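You operate a simulated robot arm through the tools that you are given. There is no shell and no other tool. Be economical: measure what you need, move in short steps, check, and stop when the job is done.

You are at the controls of a simulated robot arm. One attempt, no reset.

Task
Take the earth lead from the top of the long bench and put it on the top of washer twelve. Put the card that says "haldrey" from the packing bench top in the deck of the parts cart. Fetch the cap from the top of the small table and set it in the pass tray. Push the bay drawer shut. Put the block marked "leak" from the top of the bay bench on the parts table top. Take the rubber block from the parts table shelf and put it on the drip ledge ninety. Put one of the filters from the parts table shelf on the yellow sheet on the top of the bay bench. The order is free. Set down upright: block.

It is judged by the outcome, as a careful person would: the job done as asked, and still so three seconds after it is handed in. It fails if anything else is knocked over, pushed out of place, dropped, spilled or broken. Lids that push on must go on centred and level and be pressed home; caps that screw on are set level and turned clockwise until they are tight. Flat cloth is picked up by pressing the open fingertips on it (5 to 10 N) and closing them slowly along it; thin cloth reads only 2 to 8 mm in the jaws.

Robot
A 5-joint arm with a fingered hand on a trunk, on a base that drives. Base frame: it is fixed to the floor where the robot stands at the start and does not move with it; the origin is under the middle of the robot, x ahead of it, y to its left, z up; the surface under the hand at the start is at about z = 820. Readings come in mm, rad, newtons and seconds.
With the tool pointing down near the work surface it reaches from about 280 to 560 mm from the robot's upright axis, wherever it stands. Its first joint turns from -2.007 to 2.007 rad. Places, roughly: bay drawer [8100, -6200, 700]; block [8250, -6250, 750]; cap (4x4x4 cm) [7900, -5600, 800]; card [6000, 1250, 1000]; deck of the parts cart [6700, 2100, 600]; drip ledge ninety (34x13 cm) [7320, -5360, 180]; earth lead (11x2x3 cm) [500, -100, 800]; filter (6x2x17 cm) [6600, -8200, 200]; parts table top (24x22 cm) [6600, -7620, 800]; pass tray inside (22x16 cm) [6600, -7200, 800]; rubber block (4x7x12 cm) [6600, -8000, 200]; sheet [8500, -6250, 750]; top of washer twelve [2300, 700, 900]. The tool tilts only in the upright plane through the base axis and itself; it spins freely about its own axis. Payload 2.9 kg.
The tool frame sits at the grasp point between the pads (the TCP): z along the fingers, y along the line on which they close. The tips reach 22 mm beyond it. The gripper opens to 124 mm. The gripper's body begins 60 mm behind the TCP. The gripper is a hand of 3 fingers: y runs from the thumb to the fingers, the wrist lies at [0, 0, -218] in the tool frame, and closing takes about 1.5 s.
Orientation is that of the tool frame in the base frame, as a unit quaternion [x, y, z, w]. With the fingers straight down and closing along the base's y, the tool's x points along the base's -x, its y along +y and its z along -z.

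Tools
- The arm moves only by the tool nudge_tool. Its argument "plan" is a list of rows, each an object of numbers (a shift or turn left out is 0, a gripper value left out holds the last): "dx", "dy", "dz": the shift along the tool's x, y, z in units of 20 mm (1.0 is 20 mm); "rx", "ry", "rz": the turn, a rotation vector about the tool's x, y, z in units of 8 degrees (1.0 is 8 degrees). In form: [{"dx": .., "dy": .., "dz": .., "rx": .., "ry": .., "rz": ..}, ...]. A call has 1 to 8 rows; each row shifts and turns the commanded pose from where the row before left it, along the tool's axes as they then stand. "gripper" is the opening in per cent of the stroke, from 0 (shut) to 100 (fully open), set as the call begins (left out, the last holds). A call with a number of a shift or a turn outside -1 to 1 is refused whole. Each row takes 0.2 s and may step no farther than 50 mm and 0.15 rad from the row before; otherwise, or with a gripper value out of range, the whole call is refused. A pose out of reach is approached as far as the arm can. The call stops where the force on the tool passes 40 N (or 10 N more than at its start, if that is more) or the arm is blocked; 0.2 s more then pass. The fingers move at their own pace (about 153 mm/s each) and stop on an object; they squeeze with about 25 N. The grip force told is the motor's: it shows also when the fingers shut on nothing. Time passes only in rows, and 0.2 s behind the last, so rows that do not move let the fingers close. The reply holds the time, the measured pose of the TCP, the force on the tool along the base axes, the opening and the grip force, in the units named above and with some noise, with the torque about the TCP (base axes, N m) and any sound that the robot's microphone picked up.
- Cameras (640 x 400 px; columns grow to the right, rows downward): "scene" is now at [11.7, 107.8, 1626.6]; the picture's right is [-0.47, -0.88, 0.00], its down [-0.65, 0.34, -0.68] and it looks along [0.60, -0.32, -0.74] (base axes); focal length 287 px, centre (320, 200). "wrist" rides on the gripper at [64, -37, -75] in the tool frame; the picture's right is [0.50, 0.87, 0.00], its down [-0.62, 0.36, -0.70] and it looks along [-0.61, 0.35, 0.71] (tool axes); focal length 230 px, centre (320, 200).
- capture(camera): a new picture of that camera. No time passes.
- slide_trunk(by): slides the trunk up (or, below 0, down) by that many mm; the arm and the scene camera ride with it, the base frame stays. It gives what a move gives, with no picture.
- base_move(legs): drives the robot by 1 to 6 legs, each [ahead, left, turn to the left] in mm, mm and rad, along the robot's own axes; the way and the turn of a leg run together, so that a leg with both is an arc; at most 1500 mm and 3.142 rad a leg. The arm and the cameras ride along, it lands a little off, and it stops where it bumps. It gives what a move gives.
- finger_targets(finger1, finger2, thumb_bend): sets how far each is bent, from 0 (flat) to 1 (curled in); at 0.3 the hand is open as for a grip, at 0.7 the pads meet at the TCP. One left out holds its place. A second passes; each finger stops where it meets its share of the squeeze, and holds until it gets a number again. A gripper value or a shape takes the hand back. It gives what a move gives, with no picture; readings hold the bend of each and the force on the fingers (four entries, about 0 where the hand has none), thumb and palm.
- preshape(shape): the hand has 3 fingers and takes this shape, open, in about a second: jaw (thumb against the fingers, like two jaws); tri (thumb and two fingers); tip (a fingertip pinch); poke (one finger out to press); point (the index stretched); flat (the hand flat); cup (the hand cupped); fist (a fist). The gripper value then closes the fingers along that shape, each until it touches; the sizes above hold for jaw. It gives what a move gives, with no picture.
- head_to(pan, tilt): turns the head with the scene camera to pan (to the left, within 2.705 rad either way) and tilt (down, from -0.506 to 1.204), counted from straight ahead of the robot. It gives what a move gives.
- measure_at(camera, pixels): for up to 12 pixels [column, row] of the newest picture of that camera ("zoom" is the newest enlarged one), the place [x, y, z] in the base frame of the surface seen there, good to about 2 mm. No time passes.
- inspect(camera, box): a new picture of the part [left, top, right, bottom] of that camera's present view, enlarged. No time passes.
- finish_job(): hands the job in; it is judged then, once.

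Keep the steps short. Do not move on a guess: measure, check each grasp and each placing, and mend mistakes. In all there are 131 turns and 132 pictures (those below and enlarged ones count). Leave the gripper open and the arm clear of the work at the hand-in unless told otherwise, and finish with a single line.

The tools are called as a command line: name --argument value ..., lists and objects as JSON in quotes. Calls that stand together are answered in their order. nudge_tool: Moves the arm, as the interface text tells. Its arguments: {"type":"object","properties":{"plan":{"type":"array","items":{"type":"object","properties":{"dx":{"type":"number"},"dy":{"type":"number"},"dz":{"type":"number"},"rx":{"type":"number"},"ry":{"type":"number"},"rz":{"type":"number"}}}},"gripper":{"type":"number"}},"required":["plan"]} The other tools are called the same way: slide_trunk (by) slides the trunk up or down; preshape (shape) gives the hand a shape; finger_targets (finger1, finger2, thumb_bend) moves the fingers one by one; base_move (legs) drives the base; head_to (pan, tilt) turns the head that bears the scene camera; capture (camera) takes a picture; measure_at (camera, pixels) gives the place of the surface under pixels of a picture; inspect (camera, box) takes an enlarged picture of a part of a camera's view; finish_job () hands the job in.

At the start:

```text
time_s: 0.0
position: [357.4, -141.6, 1063.2]
ee_rot: [0.0, 1.0, 0.0, 0.0]
ft_force: [-0.3, -0.3, -0.2]
torque: [0.0, 0.0, 0.0]
grip_width: 124.2
gripper_force: 0.0
shape: jaw
bend: [0.3, 0.3, 0.3]
finger forces: [0.0, 0.1, 0.1, 0.1, 0.0, 0.1]
trunk travel left (down, up): [-725.0, 265.0]
robot x, y, heading: [2.4, -1.2, -0.001]
head pan, tilt: [-0.487, 0.827]
```

scene: 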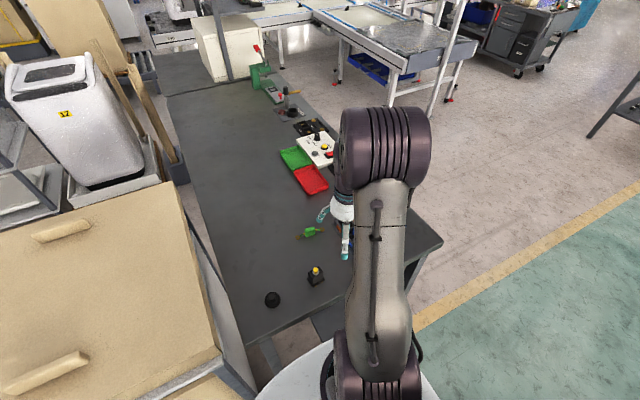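
wrist: 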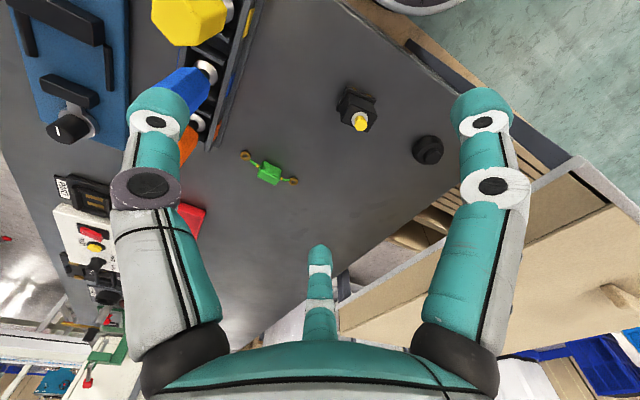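

I see a small green lead with ring ends at scene (310,232) and wrist (270,172). I'll measure it and the surroundings, and washer twelve at scene (60,100).

measure_at --camera "wrist" --pixels '[[270, 172], [245, 154], [294, 181], [262, 166], [278, 178], [300, 150], [250, 200], [355, 110], [190, 215], [430, 150]]'

inspect --camera "wrist" --box '[210, 120, 370, 220]'

measure_at --camera "scene" --pixels '[[65, 114], [50, 72], [20, 78], [85, 65], [110, 180], [60, 100], [230, 180], [310, 232], [100, 120]]'

inspect --camera "scene" --box '[0, 40, 200, 165]'

```text
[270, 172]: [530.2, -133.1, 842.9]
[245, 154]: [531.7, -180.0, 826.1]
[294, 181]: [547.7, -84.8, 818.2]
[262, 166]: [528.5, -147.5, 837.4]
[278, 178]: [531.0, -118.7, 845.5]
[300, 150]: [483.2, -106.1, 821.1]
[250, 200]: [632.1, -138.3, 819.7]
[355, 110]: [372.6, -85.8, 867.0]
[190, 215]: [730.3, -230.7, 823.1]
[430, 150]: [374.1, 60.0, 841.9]
```

```text
4.00 times, centred on (290, 170) of wrist
```

zoom: 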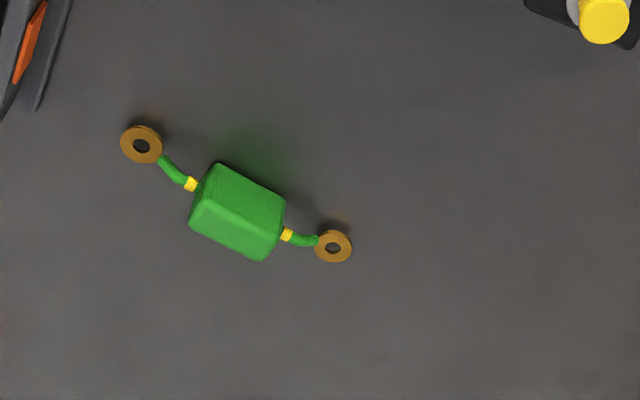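

```text
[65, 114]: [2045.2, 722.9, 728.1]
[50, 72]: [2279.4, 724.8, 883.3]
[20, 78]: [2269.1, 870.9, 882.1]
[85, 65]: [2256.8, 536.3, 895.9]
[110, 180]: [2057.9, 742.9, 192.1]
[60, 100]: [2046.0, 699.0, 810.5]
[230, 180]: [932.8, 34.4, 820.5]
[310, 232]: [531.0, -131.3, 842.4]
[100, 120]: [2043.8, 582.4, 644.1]
```

```text
3.20 times, centred on (100, 102) of scene
```

zoom: 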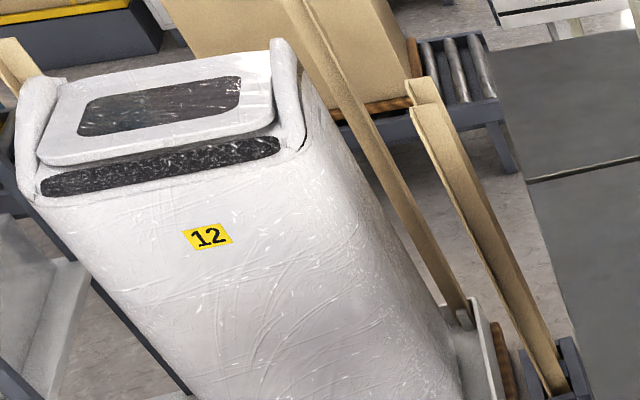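

The lead is a green block about 2 cm wide, centred at (532,-133) with its top at about 845. Its long axis is nearly along y. I'll move ahead 160 mm, lower 160 mm and turn the hand counterclockwise so the jaws close across it.

nudge_tool --plan '[{"dx": -1, "dy": 0, "dz": 0.5, "rz": -1}, {"dx": -0.99, "dy": -0.139, "dz": 1, "rz": -1}, {"dx": -0.961, "dy": -0.276, "dz": 1, "rz": -1}, {"dx": -0.914, "dy": -0.407, "dz": 1, "rz": -1}, {"dx": -0.848, "dy": -0.53, "dz": 1, "rz": -1}, {"dx": -0.766, "dy": -0.643, "dz": 1, "rz": -1}, {"dx": -0.669, "dy": -0.743, "dz": 1, "rz": -1}, {"dx": -0.559, "dy": -0.829, "dz": 1, "rz": -1}]' --gripper 70

capture --camera "wrist"

```text
time_s: 1.8
position: [517.7, -141.5, 911.1]
ee_rot: [-0.531, 0.847, 0.001, 0.0]
ft_force: [-0.6, -0.9, 0.8]
torque: [0.0, 0.01, -0.01]
grip_width: 87.1
gripper_force: 0.0
shape: jaw
bend: [0.28, 0.28, 0.74]
finger forces: [0.0, 0.0, 0.0, 0.0, 0.1, 0.0]
trunk travel left (down, up): [-725.0, 265.0]
robot x, y, heading: [-2.2, 0.7, 0.002]
head pan, tilt: [-0.487, 0.827]
```

```text
127 pictures are left
```

wrist: 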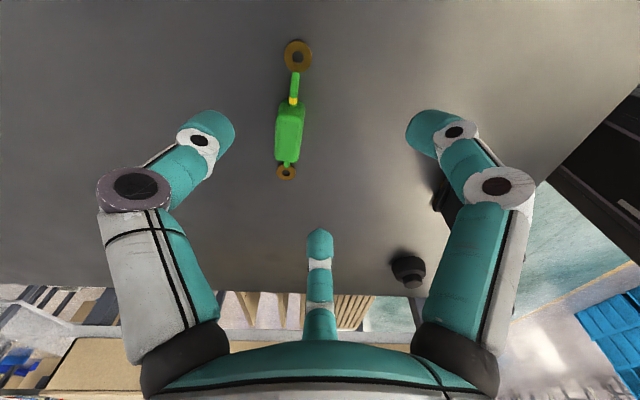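

I'll measure the lead again from this closer view: the block is at (290,130), with rings at (298,55) and (287,172).

measure_at --camera "wrist" --pixels '[[290, 112], [289, 130], [287, 150], [278, 130], [300, 130], [307, 62], [294, 172], [330, 130]]'

inspect --camera "wrist" --box '[230, 30, 390, 130]'

```text
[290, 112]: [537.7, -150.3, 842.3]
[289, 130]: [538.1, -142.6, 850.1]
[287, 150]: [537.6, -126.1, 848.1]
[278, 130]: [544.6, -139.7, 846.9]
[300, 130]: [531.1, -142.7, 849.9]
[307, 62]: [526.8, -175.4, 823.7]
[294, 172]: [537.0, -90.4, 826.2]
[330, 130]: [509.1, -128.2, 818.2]
```

```text
4.00 times, centred on (310, 80) of wrist
```

zoom: 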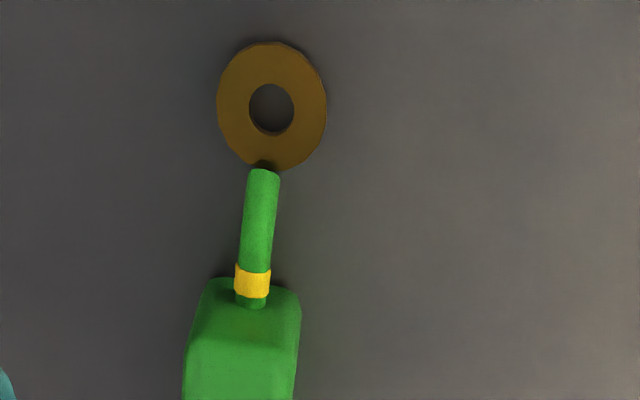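

I'll centre over the block at (537,-136), finish the turn and lower to about z 850.

nudge_tool --plan '[{"dx": -0.659, "dy": -0.736, "rz": -1}, {"rz": -1}, {"dz": 1}, {"dz": 1}, {"dz": 0.8}, {"dz": 0.25}]'

capture --camera "wrist"

```text
time_s: 3.2
position: [553.0, -23.8, 850.8]
ee_rot: [-0.641, 0.768, 0.0, 0.0]
ft_force: [0.4, -0.1, -0.2]
torque: [0.0, -0.01, 0.0]
grip_width: 87.2
gripper_force: 0.1
shape: jaw
bend: [0.28, 0.28, 0.74]
finger forces: [0.0, 0.0, 0.1, 0.0, 0.1, 0.1]
out of reach, approached as far as the arm can: row 1, 2, 3
trunk travel left (down, up): [-725.0, 265.0]
robot x, y, heading: [0.3, 0.5, -0.002]
head pan, tilt: [-0.487, 0.827]
```

```text
125 pictures are left
```

wrist: 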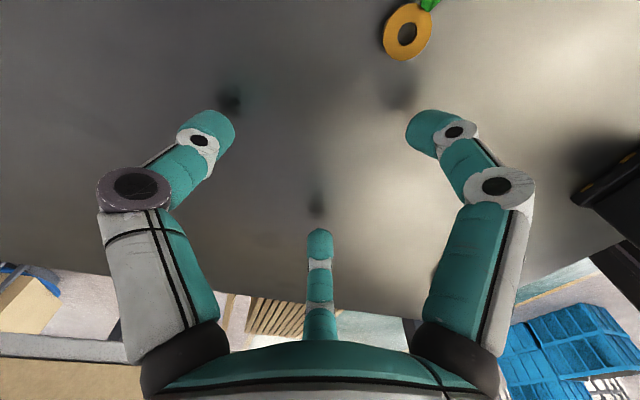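

Row 1 was out of reach and the arm slid to y=-24, touching nothing. I'll raise the hand and check how close the bench edge is, so I can drive a little nearer.

nudge_tool --plan '[{"dz": -1}, {"dz": -1}, {"dz": -1}, {"dz": -1}]'

capture --camera "scene"

measure_at --camera "scene" --pixels '[[255, 338], [300, 320], [330, 305], [310, 385], [270, 385], [235, 350], [435, 240], [150, 200]]'

```text
time_s: 4.2
position: [553.6, -25.1, 931.8]
ee_rot: [-0.641, 0.767, -0.001, 0.0]
ft_force: [-0.4, 0.4, -0.2]
torque: [-0.03, -0.03, 0.02]
grip_width: 87.3
gripper_force: 0.1
shape: jaw
bend: [0.28, 0.28, 0.74]
finger forces: [0.0, 0.0, 0.1, 0.0, 0.0, 0.1]
trunk travel left (down, up): [-725.0, 265.0]
robot x, y, heading: [-2.6, -0.6, 0.003]
head pan, tilt: [-0.487, 0.827]
```

```text
124 pictures are left
```

scene: 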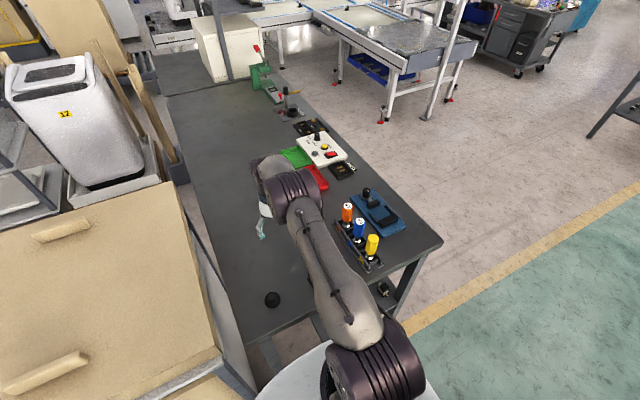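

```text
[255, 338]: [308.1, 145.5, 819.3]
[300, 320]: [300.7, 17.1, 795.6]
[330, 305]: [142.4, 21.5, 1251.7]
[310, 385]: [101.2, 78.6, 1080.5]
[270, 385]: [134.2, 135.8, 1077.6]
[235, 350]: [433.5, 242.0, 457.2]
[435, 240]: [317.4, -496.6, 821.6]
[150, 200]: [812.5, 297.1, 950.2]
```

The bench edge is at x≈305. I'll shift the base right by 130 mm and ahead by 15 mm, so the lead comes within reach.

base_move --legs '[[15, -125, 0]]'

capture --camera "wrist"

```text
time_s: 5.5
position: [569.6, -151.7, 931.6]
ee_rot: [-0.638, 0.77, 0.0, 0.0]
ft_force: [0.0, -0.3, -0.3]
torque: [0.02, 0.02, -0.01]
grip_width: 87.0
gripper_force: 0.1
shape: jaw
bend: [0.28, 0.28, 0.74]
finger forces: [0.0, 0.0, 0.0, 0.0, 0.0, 0.0]
trunk travel left (down, up): [-725.0, 265.0]
robot x, y, heading: [10.8, -127.0, -0.006]
head pan, tilt: [-0.487, 0.827]
```

```text
123 pictures are left
```

wrist: 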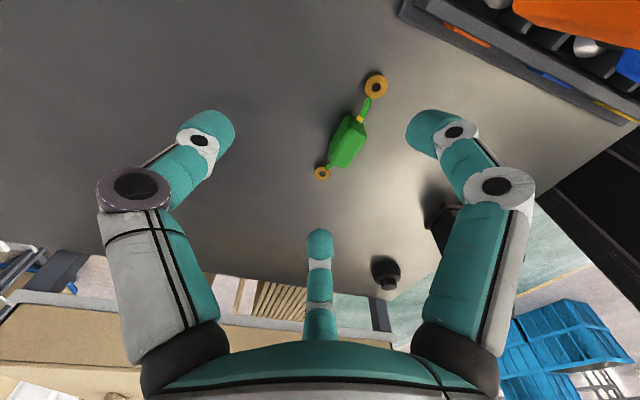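

The reading is good and within reach. I'll shift base-wise by (-32,+16), then go down to 850.

nudge_tool --plan '[{"dx": -0.245, "dy": 0.86}, {"dx": -0.245, "dy": 0.86}, {"dz": 1}, {"dz": 1}, {"dz": 0.8}]'

capture --camera "wrist"

measure_at --camera "wrist" --pixels '[[320, 165], [320, 150], [310, 165], [330, 165], [340, 140], [305, 185]]'

```text
time_s: 6.7
position: [537.0, -135.1, 876.5]
ee_rot: [-0.639, 0.769, 0.0, 0.0]
ft_force: [0.1, -0.8, 0.5]
torque: [-0.01, -0.03, -0.01]
grip_width: 87.1
gripper_force: 0.1
shape: jaw
bend: [0.28, 0.28, 0.74]
finger forces: [0.0, 0.0, 0.1, 0.1, 0.1, 0.0]
trunk travel left (down, up): [-725.0, 265.0]
robot x, y, heading: [14.2, -122.9, -0.008]
head pan, tilt: [-0.487, 0.827]
```

```text
122 pictures are left
```

wrist: 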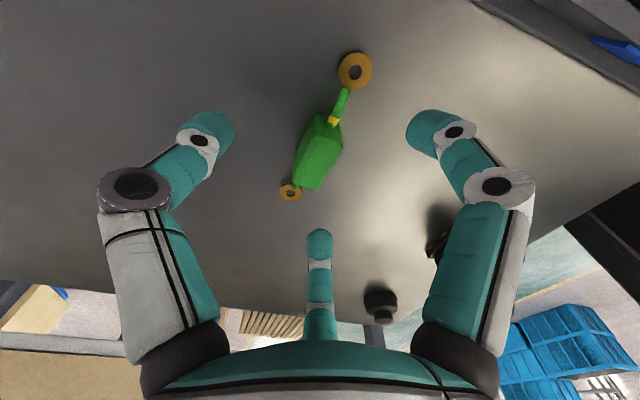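

```text
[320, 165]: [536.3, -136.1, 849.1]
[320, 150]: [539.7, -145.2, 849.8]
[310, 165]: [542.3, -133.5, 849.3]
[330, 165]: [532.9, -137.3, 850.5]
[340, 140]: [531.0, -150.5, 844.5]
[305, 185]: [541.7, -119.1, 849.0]
```

It's well aligned: the block top centre (536,-136) is right under the TCP. I'll lower 27 mm and close.

nudge_tool --plan '[{"dz": 0.7}, {"dz": 0.65}]'

nudge_tool --plan '[{}, {}, {}, {}, {}, {}, {}, {}]' --gripper 0

capture --camera "wrist"

```text
time_s: 7.3
position: [536.9, -135.6, 848.4]
ee_rot: [-0.639, 0.769, 0.0, 0.0]
ft_force: [-0.6, 0.1, -0.2]
torque: [0.0, 0.01, -0.01]
grip_width: 87.2
gripper_force: 0.0
shape: jaw
bend: [0.28, 0.28, 0.74]
finger forces: [0.0, 0.0, 0.1, 0.0, 0.0, 0.1]
trunk travel left (down, up): [-725.0, 265.0]
robot x, y, heading: [20.2, -124.4, -0.003]
head pan, tilt: [-0.487, 0.827]
```

```text
time_s: 9.1
position: [537.1, -135.6, 848.4]
ee_rot: [-0.639, 0.77, 0.0, 0.0]
ft_force: [0.1, -0.1, 1.2]
torque: [-0.04, -0.01, -0.02]
grip_width: 18.7
gripper_force: 24.8
shape: jaw
bend: [0.75, 0.75, 0.7]
finger forces: [19.2, 18.2, 0.1, 0.0, 30.6, 0.0]
trunk travel left (down, up): [-725.0, 265.0]
robot x, y, heading: [17.3, -125.0, -0.002]
head pan, tilt: [-0.487, 0.827]
```

```text
121 pictures are left
```

wrist: 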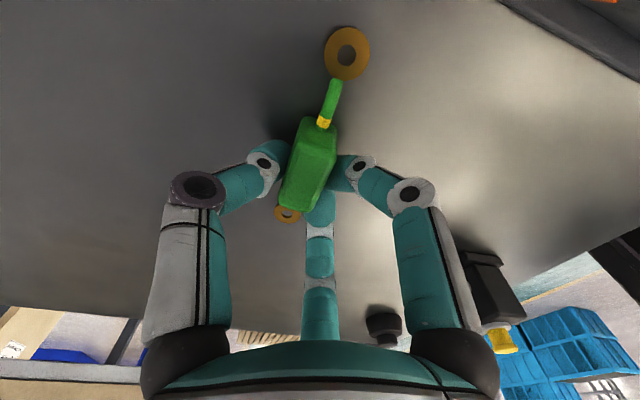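

Firm grip: 18.7 mm, 25 N. I'll lift with the trunk and look around to plan the way to washer twelve.

slide_trunk --by 200

head_to --pan 0.5 --tilt 0.45

capture --camera "scene"

head_to --pan -0.6 --tilt 0.35

capture --camera "scene"

```text
time_s: 11.2
position: [537.4, -135.4, 1048.3]
ee_rot: [-0.639, 0.769, -0.001, 0.0]
ft_force: [0.3, 0.7, -0.7]
torque: [0.0, -0.04, 0.0]
grip_width: 18.5
gripper_force: 24.9
shape: jaw
bend: [0.75, 0.75, 0.7]
finger forces: [18.3, 18.4, 0.0, 0.1, 30.3, 0.1]
trunk travel left (down, up): [-925.0, 65.0]
robot x, y, heading: [12.9, -126.7, -0.005]
head pan, tilt: [-0.487, 0.827]
```

```text
time_s: 12.5
position: [536.3, -134.5, 1048.2]
ee_rot: [-0.638, 0.77, 0.0, -0.001]
ft_force: [-0.3, -0.3, -0.3]
torque: [-0.01, -0.01, -0.03]
grip_width: 18.4
gripper_force: 24.6
shape: jaw
bend: [0.75, 0.75, 0.7]
finger forces: [18.3, 18.4, 0.0, 0.1, 30.4, 0.0]
trunk travel left (down, up): [-925.0, 65.0]
robot x, y, heading: [14.8, -124.8, -0.001]
head pan, tilt: [0.499, 0.45]
```

```text
120 pictures are left
```

scene: 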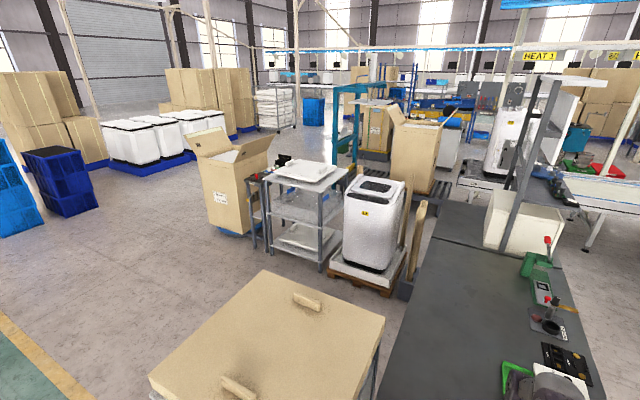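

```text
time_s: 13.8
position: [536.5, -134.8, 1048.5]
ee_rot: [-0.638, 0.77, 0.001, 0.0]
ft_force: [0.2, 0.2, -0.2]
torque: [0.0, -0.02, 0.03]
grip_width: 18.5
gripper_force: 24.8
shape: jaw
bend: [0.75, 0.75, 0.7]
finger forces: [18.2, 18.5, 0.0, 0.1, 30.4, 0.1]
trunk travel left (down, up): [-925.0, 65.0]
robot x, y, heading: [16.8, -127.2, -0.001]
head pan, tilt: [-0.6, 0.351]
```

```text
119 pictures are left
```

scene: 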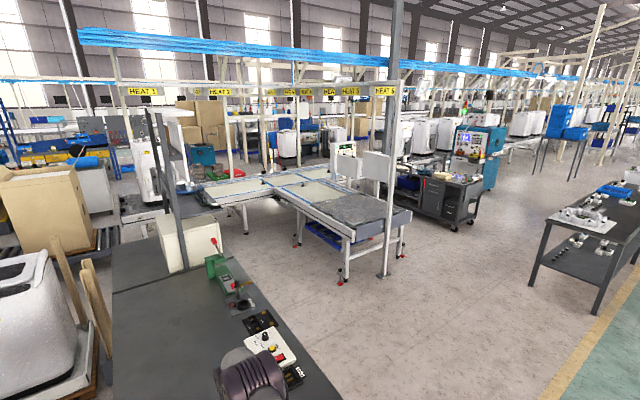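

The washer stands on a pallet with open floor in front, left of the big carton. I'll measure floor features in this view, then look left again and measure there.

measure_at --camera "scene" --pixels '[[340, 282], [385, 275], [455, 228], [600, 310], [535, 285], [400, 235], [480, 300], [560, 215], [520, 190], [410, 215], [300, 240], [330, 200]]'

head_to --pan 0.6 --tilt 0.55

capture --camera "scene"

```text
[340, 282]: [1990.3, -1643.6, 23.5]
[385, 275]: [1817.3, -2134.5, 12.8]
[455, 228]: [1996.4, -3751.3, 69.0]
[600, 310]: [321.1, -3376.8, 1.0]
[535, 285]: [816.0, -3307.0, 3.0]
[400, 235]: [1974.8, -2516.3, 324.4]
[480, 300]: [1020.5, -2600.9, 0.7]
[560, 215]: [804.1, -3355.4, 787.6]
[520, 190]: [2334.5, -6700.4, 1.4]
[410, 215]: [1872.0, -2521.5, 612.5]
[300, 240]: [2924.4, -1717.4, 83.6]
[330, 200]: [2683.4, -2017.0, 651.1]
```

```text
time_s: 15.2
position: [536.3, -135.6, 1048.8]
ee_rot: [-0.639, 0.769, 0.0, 0.0]
ft_force: [-1.0, -0.5, -0.3]
torque: [-0.01, -0.04, -0.02]
grip_width: 18.2
gripper_force: 24.5
shape: jaw
bend: [0.75, 0.75, 0.7]
finger forces: [18.3, 18.4, 0.0, 0.1, 30.4, 0.0]
trunk travel left (down, up): [-925.0, 65.0]
robot x, y, heading: [15.5, -124.9, -0.008]
head pan, tilt: [0.6, 0.55]
```

```text
118 pictures are left
```

scene: 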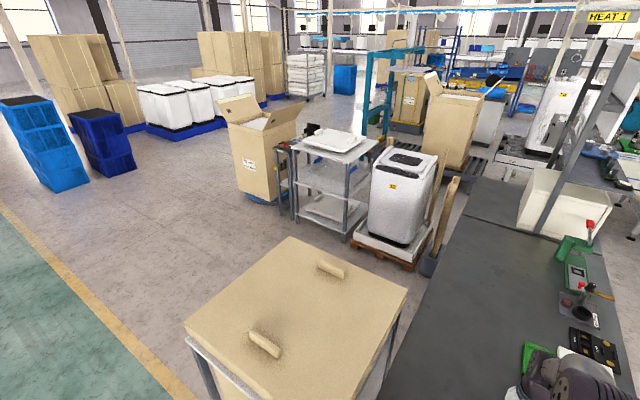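

measure_at --camera "scene" --pixels '[[188, 330], [292, 240], [405, 290], [340, 390], [352, 245], [412, 270], [350, 228], [405, 242], [405, 160], [378, 258], [425, 165], [296, 220]]'

inspect --camera "scene" --box '[330, 110, 490, 280]'

measure_at --camera "scene" --pixels '[[378, 158], [396, 154], [386, 176], [402, 180], [372, 170], [400, 163], [424, 153], [420, 180], [404, 170]]'

```text
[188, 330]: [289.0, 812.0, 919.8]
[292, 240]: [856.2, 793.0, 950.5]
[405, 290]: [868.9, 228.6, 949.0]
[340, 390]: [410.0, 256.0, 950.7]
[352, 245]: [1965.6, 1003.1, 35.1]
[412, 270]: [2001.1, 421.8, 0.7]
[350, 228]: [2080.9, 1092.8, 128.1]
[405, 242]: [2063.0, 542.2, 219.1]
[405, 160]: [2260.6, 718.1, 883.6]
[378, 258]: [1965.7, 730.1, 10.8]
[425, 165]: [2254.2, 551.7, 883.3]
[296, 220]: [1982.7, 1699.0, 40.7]
```

```text
2.35 times, centred on (410, 195) of scene
```

zoom: 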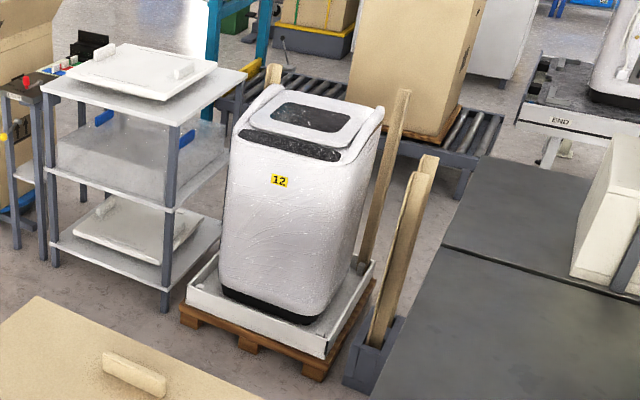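

```text
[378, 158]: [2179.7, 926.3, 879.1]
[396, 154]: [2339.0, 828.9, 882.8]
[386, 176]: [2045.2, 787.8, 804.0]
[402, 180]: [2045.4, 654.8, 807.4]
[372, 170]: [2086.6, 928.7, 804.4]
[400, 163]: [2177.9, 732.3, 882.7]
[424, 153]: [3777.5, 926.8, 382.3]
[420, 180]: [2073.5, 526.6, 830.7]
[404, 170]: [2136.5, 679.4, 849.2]
```

The washer's lid is flat at z≈883 around (2260,720), with the pallet front at x≈1965. I'll raise the trunk, back up, pass left of the wooden cabinet (y up to 812) and approach the washer front.

slide_trunk --by 60

base_move --legs '[[-250, 0, 0], [0, 1340, 0], [1500, 0, 0], [0, -490, 0], [200, 0, 0]]'

head_to --pan 0.35 --tilt 0.9

capture --camera "scene"

```text
time_s: 16.2
position: [536.8, -135.8, 1107.9]
ee_rot: [-0.639, 0.769, -0.001, 0.0]
ft_force: [0.3, -0.2, -1.1]
torque: [-0.02, 0.03, -0.02]
grip_width: 18.5
gripper_force: 24.9
shape: jaw
bend: [0.75, 0.75, 0.7]
finger forces: [18.3, 18.4, 0.1, 0.0, 30.4, 0.0]
trunk travel left (down, up): [-985.0, 5.0]
robot x, y, heading: [11.6, -126.6, -0.006]
head pan, tilt: [0.6, 0.55]
```

```text
time_s: 35.1
position: [1982.1, 716.3, 1109.9]
ee_rot: [-0.639, 0.769, -0.001, 0.001]
ft_force: [-0.1, -0.5, -0.3]
torque: [0.02, -0.03, -0.02]
grip_width: 18.4
gripper_force: 25.5
shape: jaw
bend: [0.75, 0.75, 0.7]
finger forces: [18.3, 18.5, 0.1, 0.0, 30.4, 0.1]
trunk travel left (down, up): [-985.0, 5.0]
robot x, y, heading: [1463.7, 728.9, -0.006]
head pan, tilt: [0.6, 0.55]
```

```text
time_s: 35.9
position: [1983.0, 715.8, 1108.1]
ee_rot: [-0.639, 0.769, 0.0, 0.0]
ft_force: [-0.8, 0.4, -0.4]
torque: [-0.03, 0.01, 0.0]
grip_width: 18.4
gripper_force: 25.3
shape: jaw
bend: [0.75, 0.75, 0.7]
finger forces: [18.2, 18.5, 0.1, 0.0, 30.3, 0.0]
trunk travel left (down, up): [-985.0, 5.0]
robot x, y, heading: [1459.6, 723.5, -0.004]
head pan, tilt: [0.351, 0.901]
```

```text
116 pictures are left
```

scene: 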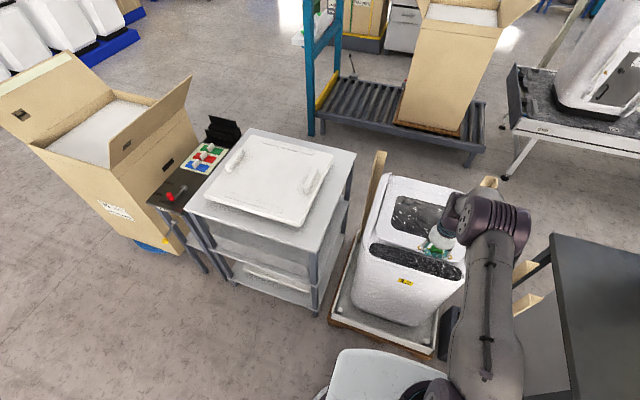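

measure_at --camera "scene" --pixels '[[365, 352], [385, 349], [340, 355], [335, 325], [430, 350], [395, 205], [420, 215], [410, 190], [440, 195], [430, 255], [390, 235]]'

inspect --camera "scene" --box '[320, 150, 520, 275]'

```text
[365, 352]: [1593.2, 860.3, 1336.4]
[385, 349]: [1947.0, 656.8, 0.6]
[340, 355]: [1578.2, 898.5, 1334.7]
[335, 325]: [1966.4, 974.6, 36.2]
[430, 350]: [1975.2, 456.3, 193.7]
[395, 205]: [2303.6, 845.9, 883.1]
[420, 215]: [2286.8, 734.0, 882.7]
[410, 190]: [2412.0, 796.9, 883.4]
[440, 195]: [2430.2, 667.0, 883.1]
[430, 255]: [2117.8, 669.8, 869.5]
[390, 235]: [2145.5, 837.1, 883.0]
```

```text
3.20 times, centred on (420, 212) of scene
```

zoom: 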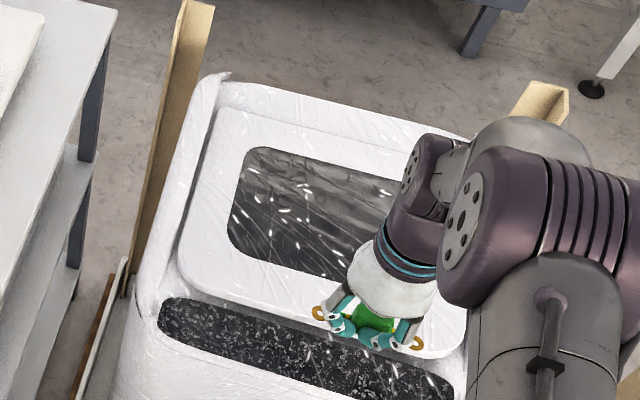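

The flat lid spans x 2145–2430 at z 883. I'll drive ahead 240 mm, keeping clear of the pallet, then lower the trunk.

base_move --legs '[[240, 0, 0]]'

slide_trunk --by -140

nudge_tool --plan '[{"dx": -0.18, "dy": -0.95}, {"dx": -0.05, "dy": -0.28}]'

capture --camera "wrist"

measure_at --camera "wrist" --pixels '[[320, 90], [250, 120], [400, 120], [420, 250], [200, 250], [320, 250]]'

```text
time_s: 37.8
position: [2225.7, 717.4, 1106.7]
ee_rot: [-0.64, 0.768, 0.001, -0.001]
ft_force: [-0.3, 0.2, -0.8]
torque: [-0.01, 0.01, 0.0]
grip_width: 18.5
gripper_force: 24.8
shape: jaw
bend: [0.75, 0.75, 0.7]
finger forces: [18.2, 18.5, 0.0, 0.0, 30.4, 0.1]
trunk travel left (down, up): [-985.0, 5.0]
robot x, y, heading: [1700.6, 723.8, -0.001]
head pan, tilt: [0.351, 0.901]
stopped in leg 1: the robot was blocked; the commanded pose is now the measured one
```

```text
time_s: 39.5
position: [2222.7, 717.2, 968.4]
ee_rot: [-0.64, 0.768, 0.0, 0.0]
ft_force: [0.9, -0.5, -1.3]
torque: [0.0, 0.0, 0.03]
grip_width: 18.4
gripper_force: 24.8
shape: jaw
bend: [0.75, 0.75, 0.7]
finger forces: [18.1, 18.6, 0.1, 0.0, 30.4, 0.1]
trunk travel left (down, up): [-845.0, 145.0]
robot x, y, heading: [1701.6, 726.3, 0.003]
head pan, tilt: [0.351, 0.901]
```

```text
time_s: 40.1
position: [2247.9, 718.0, 967.8]
ee_rot: [-0.64, 0.768, 0.001, 0.001]
ft_force: [0.1, -0.2, -0.9]
torque: [0.0, 0.0, 0.03]
grip_width: 18.1
gripper_force: 25.2
shape: jaw
bend: [0.75, 0.75, 0.7]
finger forces: [18.7, 18.7, 0.0, 0.0, 30.5, 0.1]
trunk travel left (down, up): [-845.0, 145.0]
robot x, y, heading: [1701.7, 725.0, -0.005]
head pan, tilt: [0.351, 0.901]
```

```text
114 pictures are left
```

wrist: 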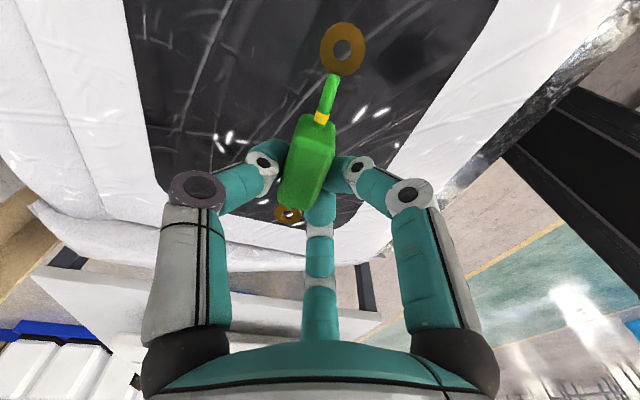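

```text
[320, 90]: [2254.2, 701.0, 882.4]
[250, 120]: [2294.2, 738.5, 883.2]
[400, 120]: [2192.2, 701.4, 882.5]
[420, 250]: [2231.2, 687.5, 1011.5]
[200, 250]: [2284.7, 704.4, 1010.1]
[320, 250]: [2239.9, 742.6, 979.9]
```

It bumped lightly right at the target. The lead's bottom is about 28 mm below the TCP, so I'll lower to z≈912.5 and watch the force.

nudge_tool --plan '[{"dz": 1}, {"dz": 1}, {"dz": 0.5}, {"dz": 0.15}, {"dz": 0.1}, {"dz": 0.05}]'

capture --camera "wrist"

```text
time_s: 41.5
position: [2248.0, 717.6, 912.1]
ee_rot: [-0.64, 0.769, 0.0, 0.0]
ft_force: [0.1, 0.1, -0.5]
torque: [-0.02, -0.02, 0.02]
grip_width: 18.0
gripper_force: 24.8
shape: jaw
bend: [0.75, 0.75, 0.7]
finger forces: [18.6, 19.4, 0.0, 0.0, 30.3, 0.0]
trunk travel left (down, up): [-845.0, 145.0]
robot x, y, heading: [1704.2, 725.3, -0.003]
head pan, tilt: [0.351, 0.901]
```

```text
113 pictures are left
```

wrist: 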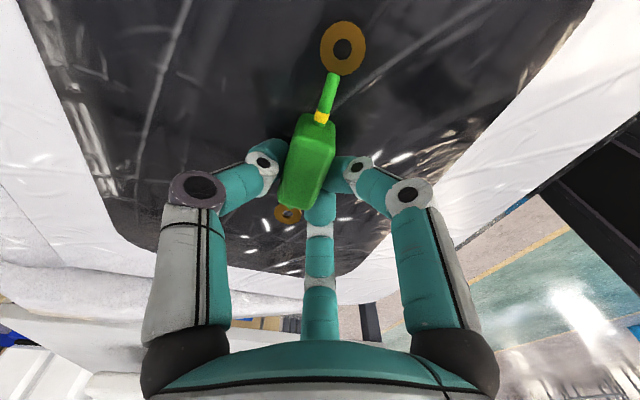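

I'll go down in tiny steps until contact.

nudge_tool --plan '[{"dz": 0.05}, {"dz": 0.05}]'

nudge_tool --plan '[{"dz": 0.05}, {}]'

```text
time_s: 42.1
position: [2247.8, 718.3, 909.4]
ee_rot: [-0.64, 0.768, 0.0, 0.0]
ft_force: [-0.3, 0.9, 2.1]
torque: [-0.02, -0.02, 0.01]
grip_width: 17.8
gripper_force: 24.6
shape: jaw
bend: [0.75, 0.75, 0.7]
finger forces: [19.7, 20.0, 0.0, 0.1, 30.9, 0.0]
trunk travel left (down, up): [-845.0, 145.0]
robot x, y, heading: [1700.7, 722.9, -0.002]
head pan, tilt: [0.351, 0.901]
```

```text
time_s: 42.7
position: [2247.4, 718.7, 909.1]
ee_rot: [-0.641, 0.768, -0.001, 0.001]
ft_force: [0.4, 1.2, 4.2]
torque: [-0.02, -0.07, 0.03]
grip_width: 18.1
gripper_force: 24.6
shape: jaw
bend: [0.75, 0.75, 0.7]
finger forces: [19.8, 20.4, 0.0, 0.1, 31.4, 0.0]
trunk travel left (down, up): [-845.0, 145.0]
robot x, y, heading: [1697.8, 729.6, 0.004]
head pan, tilt: [0.351, 0.901]
```

Contact at 4 N, so the lead is resting on the lid. I'll open and rise.

nudge_tool --plan '[{}, {}, {}, {}, {}]' --gripper 70

nudge_tool --plan '[{"dz": -1}, {"dz": -1}, {"dz": -1}, {"dz": -1}]'

slide_trunk --by 140

capture --camera "wrist"

head_to --pan -0.2 --tilt 0.5

capture --camera "scene"

```text
time_s: 43.9
position: [2249.0, 718.1, 908.1]
ee_rot: [-0.64, 0.768, 0.0, 0.0]
ft_force: [-0.6, 0.4, -0.2]
torque: [0.01, 0.0, 0.0]
grip_width: 86.5
gripper_force: 0.2
shape: jaw
bend: [0.29, 0.29, 0.74]
finger forces: [0.0, 0.0, 0.0, 0.0, 0.0, 0.0]
trunk travel left (down, up): [-845.0, 145.0]
robot x, y, heading: [1702.2, 728.0, 0.002]
head pan, tilt: [0.351, 0.901]
```

```text
time_s: 44.9
position: [2248.8, 718.3, 990.4]
ee_rot: [-0.641, 0.768, 0.001, 0.0]
ft_force: [-0.8, -0.5, 0.7]
torque: [0.03, 0.03, -0.01]
grip_width: 86.8
gripper_force: 0.1
shape: jaw
bend: [0.29, 0.29, 0.74]
finger forces: [0.0, 0.1, 0.1, 0.1, 0.0, 0.1]
trunk travel left (down, up): [-845.0, 145.0]
robot x, y, heading: [1699.8, 726.7, -0.003]
head pan, tilt: [0.351, 0.901]
```

```text
time_s: 46.6
position: [2249.2, 718.1, 1130.3]
ee_rot: [-0.64, 0.768, 0.0, 0.0]
ft_force: [0.1, 0.1, -0.6]
torque: [0.01, 0.04, 0.01]
grip_width: 86.5
gripper_force: 0.1
shape: jaw
bend: [0.29, 0.29, 0.74]
finger forces: [0.1, 0.0, 0.0, 0.1, 0.1, 0.0]
trunk travel left (down, up): [-985.0, 5.0]
robot x, y, heading: [1699.3, 722.3, 0.002]
head pan, tilt: [0.351, 0.901]
```

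```text
112 pictures are left
```

wrist: 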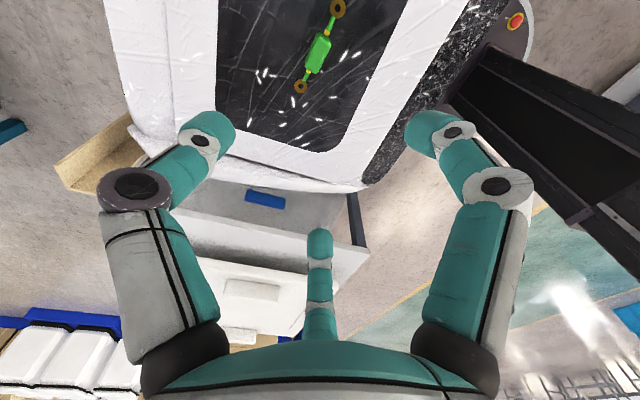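

```text
time_s: 47.5
position: [2247.9, 719.2, 1130.8]
ee_rot: [-0.64, 0.769, 0.001, 0.0]
ft_force: [0.5, 0.4, -0.1]
torque: [-0.04, -0.01, 0.0]
grip_width: 86.7
gripper_force: 0.1
shape: jaw
bend: [0.29, 0.29, 0.74]
finger forces: [0.0, 0.0, 0.0, 0.1, 0.1, 0.1]
trunk travel left (down, up): [-985.0, 5.0]
robot x, y, heading: [1699.8, 726.1, 0.0]
head pan, tilt: [-0.201, 0.499]
```

```text
111 pictures are left
```

scene: 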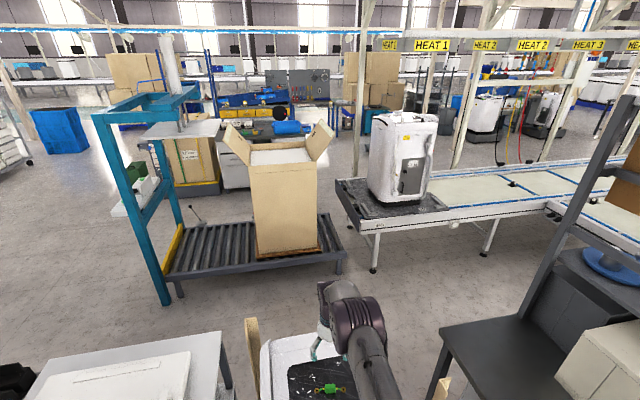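

The lead lies neatly on the washer lid. Next is the card at (6000,1250,1000), which should be near scene (235,100). I'll enlarge that region and measure around it.

inspect --camera "scene" --box '[120, 40, 360, 190]'

measure_at --camera "scene" --pixels '[[235, 100], [270, 98], [295, 95], [260, 128], [190, 190], [215, 125], [235, 180], [345, 255], [172, 300], [372, 270], [180, 220], [300, 128]]'

```text
2.67 times, centred on (240, 115) of scene
```

zoom: 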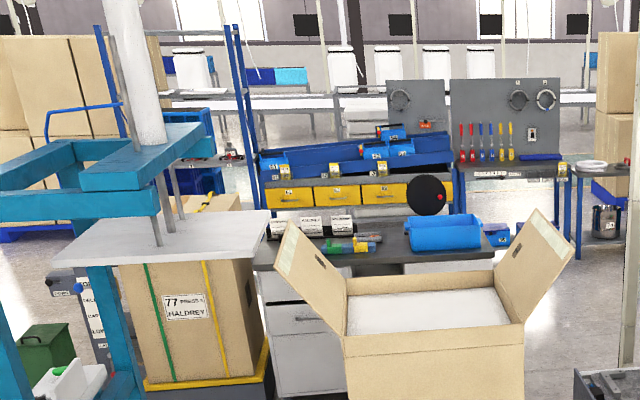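

```text
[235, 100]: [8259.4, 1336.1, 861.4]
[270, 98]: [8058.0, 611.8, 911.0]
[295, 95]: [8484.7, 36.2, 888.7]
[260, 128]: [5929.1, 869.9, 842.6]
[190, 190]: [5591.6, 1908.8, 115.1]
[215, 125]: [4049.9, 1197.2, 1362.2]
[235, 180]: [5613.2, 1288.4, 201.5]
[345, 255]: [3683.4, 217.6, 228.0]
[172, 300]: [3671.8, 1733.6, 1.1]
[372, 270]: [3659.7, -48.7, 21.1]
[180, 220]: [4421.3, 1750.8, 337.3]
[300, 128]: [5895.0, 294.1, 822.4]
```

The packing bench is at x≈5900, y 0–1300. The roller conveyor (x≈3680+, y 217–1733) is in the way, so I'll go around its left. First I back off, move left in front of the shelves, and look.

base_move --legs '[[-330, 0, 0], [0, 1400, 0]]'

head_to --pan 0.3 --tilt 0.45

capture --camera "scene"

```text
time_s: 56.4
position: [1905.9, 2140.5, 1131.2]
ee_rot: [-0.642, 0.767, 0.001, 0.0]
ft_force: [0.1, -0.2, 0.1]
torque: [0.02, -0.03, -0.01]
grip_width: 86.5
gripper_force: 0.1
shape: jaw
bend: [0.29, 0.29, 0.74]
finger forces: [0.0, 0.1, 0.0, 0.0, 0.1, 0.0]
trunk travel left (down, up): [-985.0, 5.0]
robot x, y, heading: [1360.0, 2145.8, 0.003]
head pan, tilt: [-0.201, 0.499]
```

```text
time_s: 57.4
position: [1906.7, 2139.6, 1130.6]
ee_rot: [-0.641, 0.767, 0.001, 0.0]
ft_force: [-1.0, -0.2, 0.4]
torque: [-0.02, 0.0, -0.01]
grip_width: 86.5
gripper_force: 0.0
shape: jaw
bend: [0.29, 0.29, 0.74]
finger forces: [0.0, 0.1, 0.0, 0.0, 0.0, 0.0]
trunk travel left (down, up): [-985.0, 5.0]
robot x, y, heading: [1359.7, 2146.8, -0.001]
head pan, tilt: [0.3, 0.45]
```

```text
109 pictures are left
```

scene: 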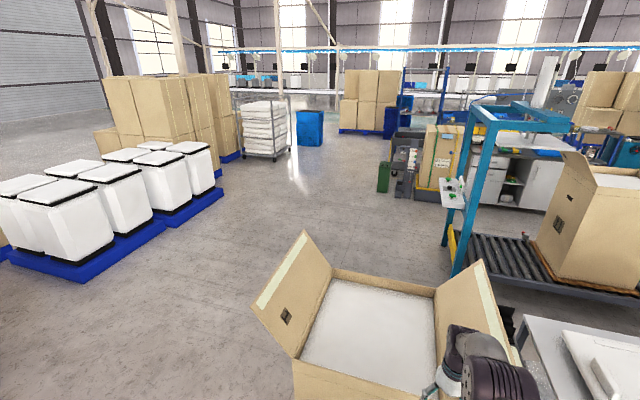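

A wide clear aisle runs left of the open carton. I'll measure the carton flap, the blue pallets, the teal frame, the strapped box and the packing bench.

measure_at --camera "scene" --pixels '[[255, 300], [305, 235], [205, 225], [222, 195], [455, 272], [380, 192], [415, 198], [470, 198], [395, 175], [500, 150], [490, 205], [350, 230]]'

inspect --camera "scene" --box '[350, 90, 590, 240]'

```text
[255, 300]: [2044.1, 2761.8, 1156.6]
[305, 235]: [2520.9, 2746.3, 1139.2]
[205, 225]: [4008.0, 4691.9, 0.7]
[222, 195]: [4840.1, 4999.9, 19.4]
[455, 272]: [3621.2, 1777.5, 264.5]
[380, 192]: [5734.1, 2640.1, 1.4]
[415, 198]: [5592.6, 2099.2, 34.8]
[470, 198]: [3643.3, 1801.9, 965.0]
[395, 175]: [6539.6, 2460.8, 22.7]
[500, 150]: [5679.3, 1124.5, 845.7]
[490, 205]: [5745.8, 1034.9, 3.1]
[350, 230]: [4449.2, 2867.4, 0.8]
```

```text
2.67 times, centred on (470, 165) of scene
```

zoom: 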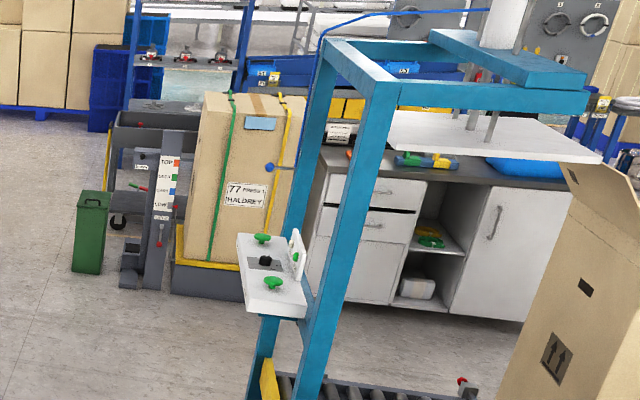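

I'll drive left past the flap to y≈3150, ahead to x≈4950, then right to y≈1500, between the roller line (ends x≈4420) and the packing bench.

base_move --legs '[[0, 1010, 0], [1500, 0, 0], [1500, 0, 0], [570, 0, 0], [0, -1500, 0]]'

head_to --pan -0.1 --tilt 0.55

capture --camera "scene"

```text
time_s: 86.6
position: [5525.6, 1702.8, 1129.8]
ee_rot: [-0.649, 0.761, 0.001, -0.001]
ft_force: [0.3, 0.1, 0.2]
torque: [0.01, 0.02, 0.02]
grip_width: 86.5
gripper_force: 0.0
shape: jaw
bend: [0.29, 0.29, 0.74]
finger forces: [0.1, 0.0, 0.0, 0.0, 0.0, 0.0]
trunk travel left (down, up): [-985.0, 5.0]
robot x, y, heading: [4978.3, 1696.4, 0.023]
head pan, tilt: [0.3, 0.45]
```

```text
time_s: 87.5
position: [5524.7, 1702.6, 1131.4]
ee_rot: [-0.65, 0.76, 0.0, 0.0]
ft_force: [-0.3, 0.6, -0.5]
torque: [0.0, 0.04, 0.03]
grip_width: 86.2
gripper_force: 0.1
shape: jaw
bend: [0.29, 0.29, 0.74]
finger forces: [0.1, 0.0, 0.0, 0.1, 0.1, 0.0]
trunk travel left (down, up): [-985.0, 5.0]
robot x, y, heading: [4975.9, 1691.4, 0.022]
head pan, tilt: [-0.099, 0.55]
```

```text
107 pictures are left
```

scene: 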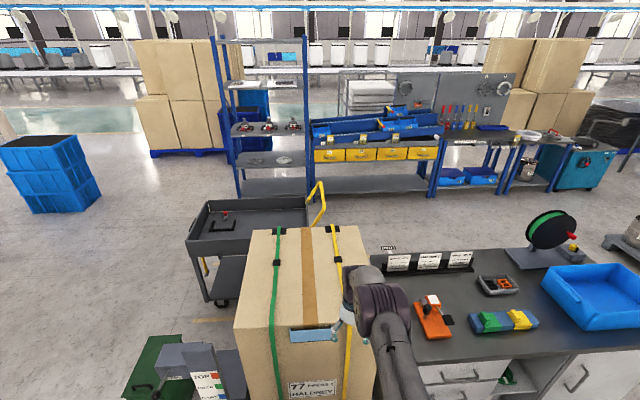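

I see three cards in a holder at (400–460,260) on the packing bench, and the cart deck at (245,220). I'll zoom in.

inspect --camera "scene" --box '[370, 230, 490, 305]'

measure_at --camera "scene" --pixels '[[400, 258], [400, 267], [428, 257], [428, 267], [460, 256], [460, 264], [388, 250], [474, 269], [385, 272], [383, 305], [420, 355], [270, 245]]'

inspect --camera "scene" --box '[170, 170, 350, 310]'

measure_at --camera "scene" --pixels '[[200, 240], [245, 225], [290, 215], [295, 200], [210, 202], [188, 250], [240, 245], [325, 215], [318, 185], [250, 240], [310, 232], [220, 305]]'

```text
5.33 times, centred on (430, 268) of scene
```

zoom: 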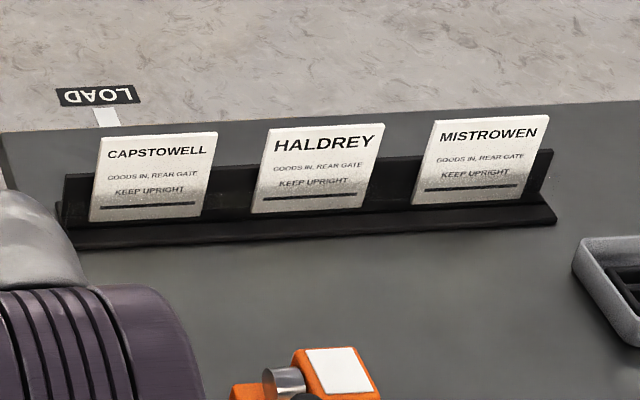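

```text
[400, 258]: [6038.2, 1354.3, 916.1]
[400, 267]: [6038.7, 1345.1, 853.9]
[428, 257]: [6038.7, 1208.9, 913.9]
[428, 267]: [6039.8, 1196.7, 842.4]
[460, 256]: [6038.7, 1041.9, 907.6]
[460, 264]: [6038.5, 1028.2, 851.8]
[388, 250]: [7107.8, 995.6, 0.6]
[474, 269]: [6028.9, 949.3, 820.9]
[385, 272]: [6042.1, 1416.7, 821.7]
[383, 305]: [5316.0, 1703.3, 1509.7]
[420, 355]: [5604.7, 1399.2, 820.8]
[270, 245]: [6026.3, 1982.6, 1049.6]
```

```text
2.86 times, centred on (260, 240) of scene
```

zoom: 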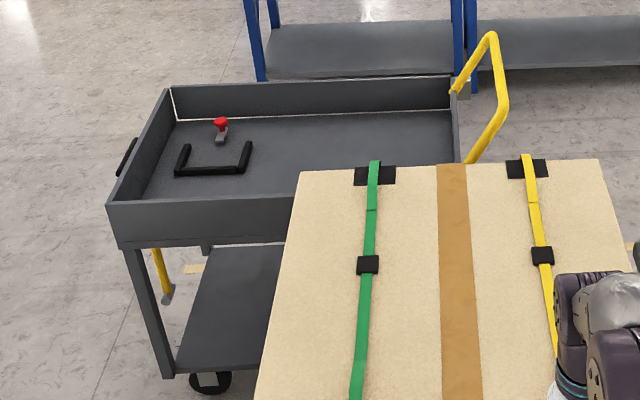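

```text
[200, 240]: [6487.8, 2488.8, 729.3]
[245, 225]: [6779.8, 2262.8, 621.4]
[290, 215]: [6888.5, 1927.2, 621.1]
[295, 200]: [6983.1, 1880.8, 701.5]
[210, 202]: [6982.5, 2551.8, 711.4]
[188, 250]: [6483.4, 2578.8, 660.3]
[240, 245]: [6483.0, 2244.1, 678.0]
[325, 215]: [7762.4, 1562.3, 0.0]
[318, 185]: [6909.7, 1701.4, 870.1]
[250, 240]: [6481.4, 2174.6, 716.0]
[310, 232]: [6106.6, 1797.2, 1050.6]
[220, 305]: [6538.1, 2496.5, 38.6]
```

The "HALDREY" card stands at (6038,1205), and the bench front edge is at x≈5605, too far to reach from here. The back side looks open. I'll measure the bench back edge and the blue rack to judge the back aisle.

measure_at --camera "scene" --pixels '[[400, 248], [480, 247], [530, 250], [590, 262], [240, 196], [308, 196], [430, 195], [525, 190], [360, 230], [440, 220], [620, 245], [560, 210]]'

inspect --camera "scene" --box '[360, 180, 640, 355]'

measure_at --camera "zoom" --pixels '[[310, 125], [320, 161], [260, 175], [85, 170], [500, 190], [430, 95], [600, 140]]'

```text
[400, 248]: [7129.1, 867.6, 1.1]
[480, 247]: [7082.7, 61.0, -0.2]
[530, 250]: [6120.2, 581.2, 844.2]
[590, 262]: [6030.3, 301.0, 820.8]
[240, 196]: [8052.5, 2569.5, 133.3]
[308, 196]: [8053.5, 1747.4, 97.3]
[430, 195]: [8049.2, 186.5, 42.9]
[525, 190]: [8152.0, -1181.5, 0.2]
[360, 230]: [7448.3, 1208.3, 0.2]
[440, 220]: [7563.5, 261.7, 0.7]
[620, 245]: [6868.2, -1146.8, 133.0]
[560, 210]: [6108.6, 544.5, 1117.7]
```

```text
2.29 times, centred on (500, 268) of scene
```

zoom: 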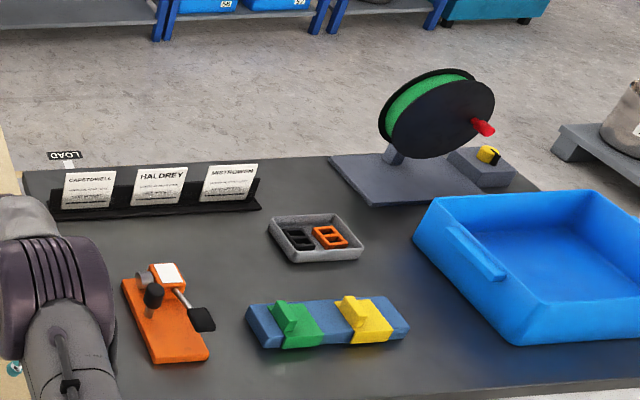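

```text
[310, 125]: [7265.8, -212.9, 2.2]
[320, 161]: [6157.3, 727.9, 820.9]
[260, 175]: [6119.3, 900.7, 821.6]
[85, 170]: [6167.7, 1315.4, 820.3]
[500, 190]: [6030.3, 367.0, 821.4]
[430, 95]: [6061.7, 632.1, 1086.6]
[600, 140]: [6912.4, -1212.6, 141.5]
```

measure_at --camera "scene" --pixels '[[30, 212], [75, 212], [98, 185], [80, 140], [130, 260], [150, 155], [230, 150], [185, 225]]'

```text
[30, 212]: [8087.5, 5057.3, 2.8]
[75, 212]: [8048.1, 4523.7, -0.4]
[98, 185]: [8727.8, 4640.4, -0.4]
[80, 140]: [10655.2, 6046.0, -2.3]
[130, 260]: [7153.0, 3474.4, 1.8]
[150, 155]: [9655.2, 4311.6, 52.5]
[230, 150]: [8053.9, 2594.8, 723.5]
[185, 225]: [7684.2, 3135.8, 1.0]
```

The back aisle is clear (x 6170–8050). I'll go left around the cart to about (7480,3190), turn round, and slide to y≈1205 behind the bench.

base_move --legs '[[0, 1500, 0], [1500, 0, 0], [1000, 0, 0], [0, 0, 3.12], [0, 1500, 0], [0, 500, 0]]'

head_to --pan 0.0 --tilt 0.7

capture --camera "scene"

```text
time_s: 123.5
position: [7031.6, 1262.4, 1130.4]
ee_rot: [0.74, 0.673, 0.0, 0.0]
ft_force: [0.1, -0.9, 0.0]
torque: [-0.01, -0.04, 0.01]
grip_width: 86.5
gripper_force: 0.1
shape: jaw
bend: [0.29, 0.29, 0.74]
finger forces: [0.0, 0.0, 0.1, 0.1, 0.0, 0.0]
trunk travel left (down, up): [-985.0, 5.0]
robot x, y, heading: [7578.5, 1302.2, -3.052]
head pan, tilt: [-0.099, 0.55]
```

```text
time_s: 124.2
position: [7031.1, 1260.0, 1130.7]
ee_rot: [0.74, 0.672, 0.0, 0.001]
ft_force: [-0.3, 0.1, -0.3]
torque: [-0.03, 0.01, 0.0]
grip_width: 86.6
gripper_force: 0.2
shape: jaw
bend: [0.29, 0.29, 0.74]
finger forces: [0.1, 0.1, 0.1, 0.1, 0.0, 0.0]
trunk travel left (down, up): [-985.0, 5.0]
robot x, y, heading: [7574.7, 1300.5, -3.056]
head pan, tilt: [0.0, 0.7]
```

```text
103 pictures are left
```

scene: 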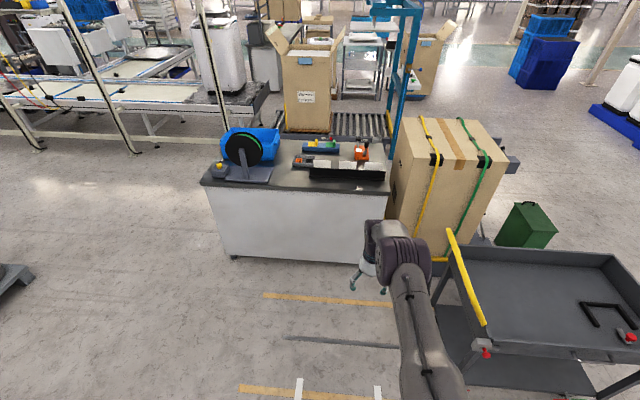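

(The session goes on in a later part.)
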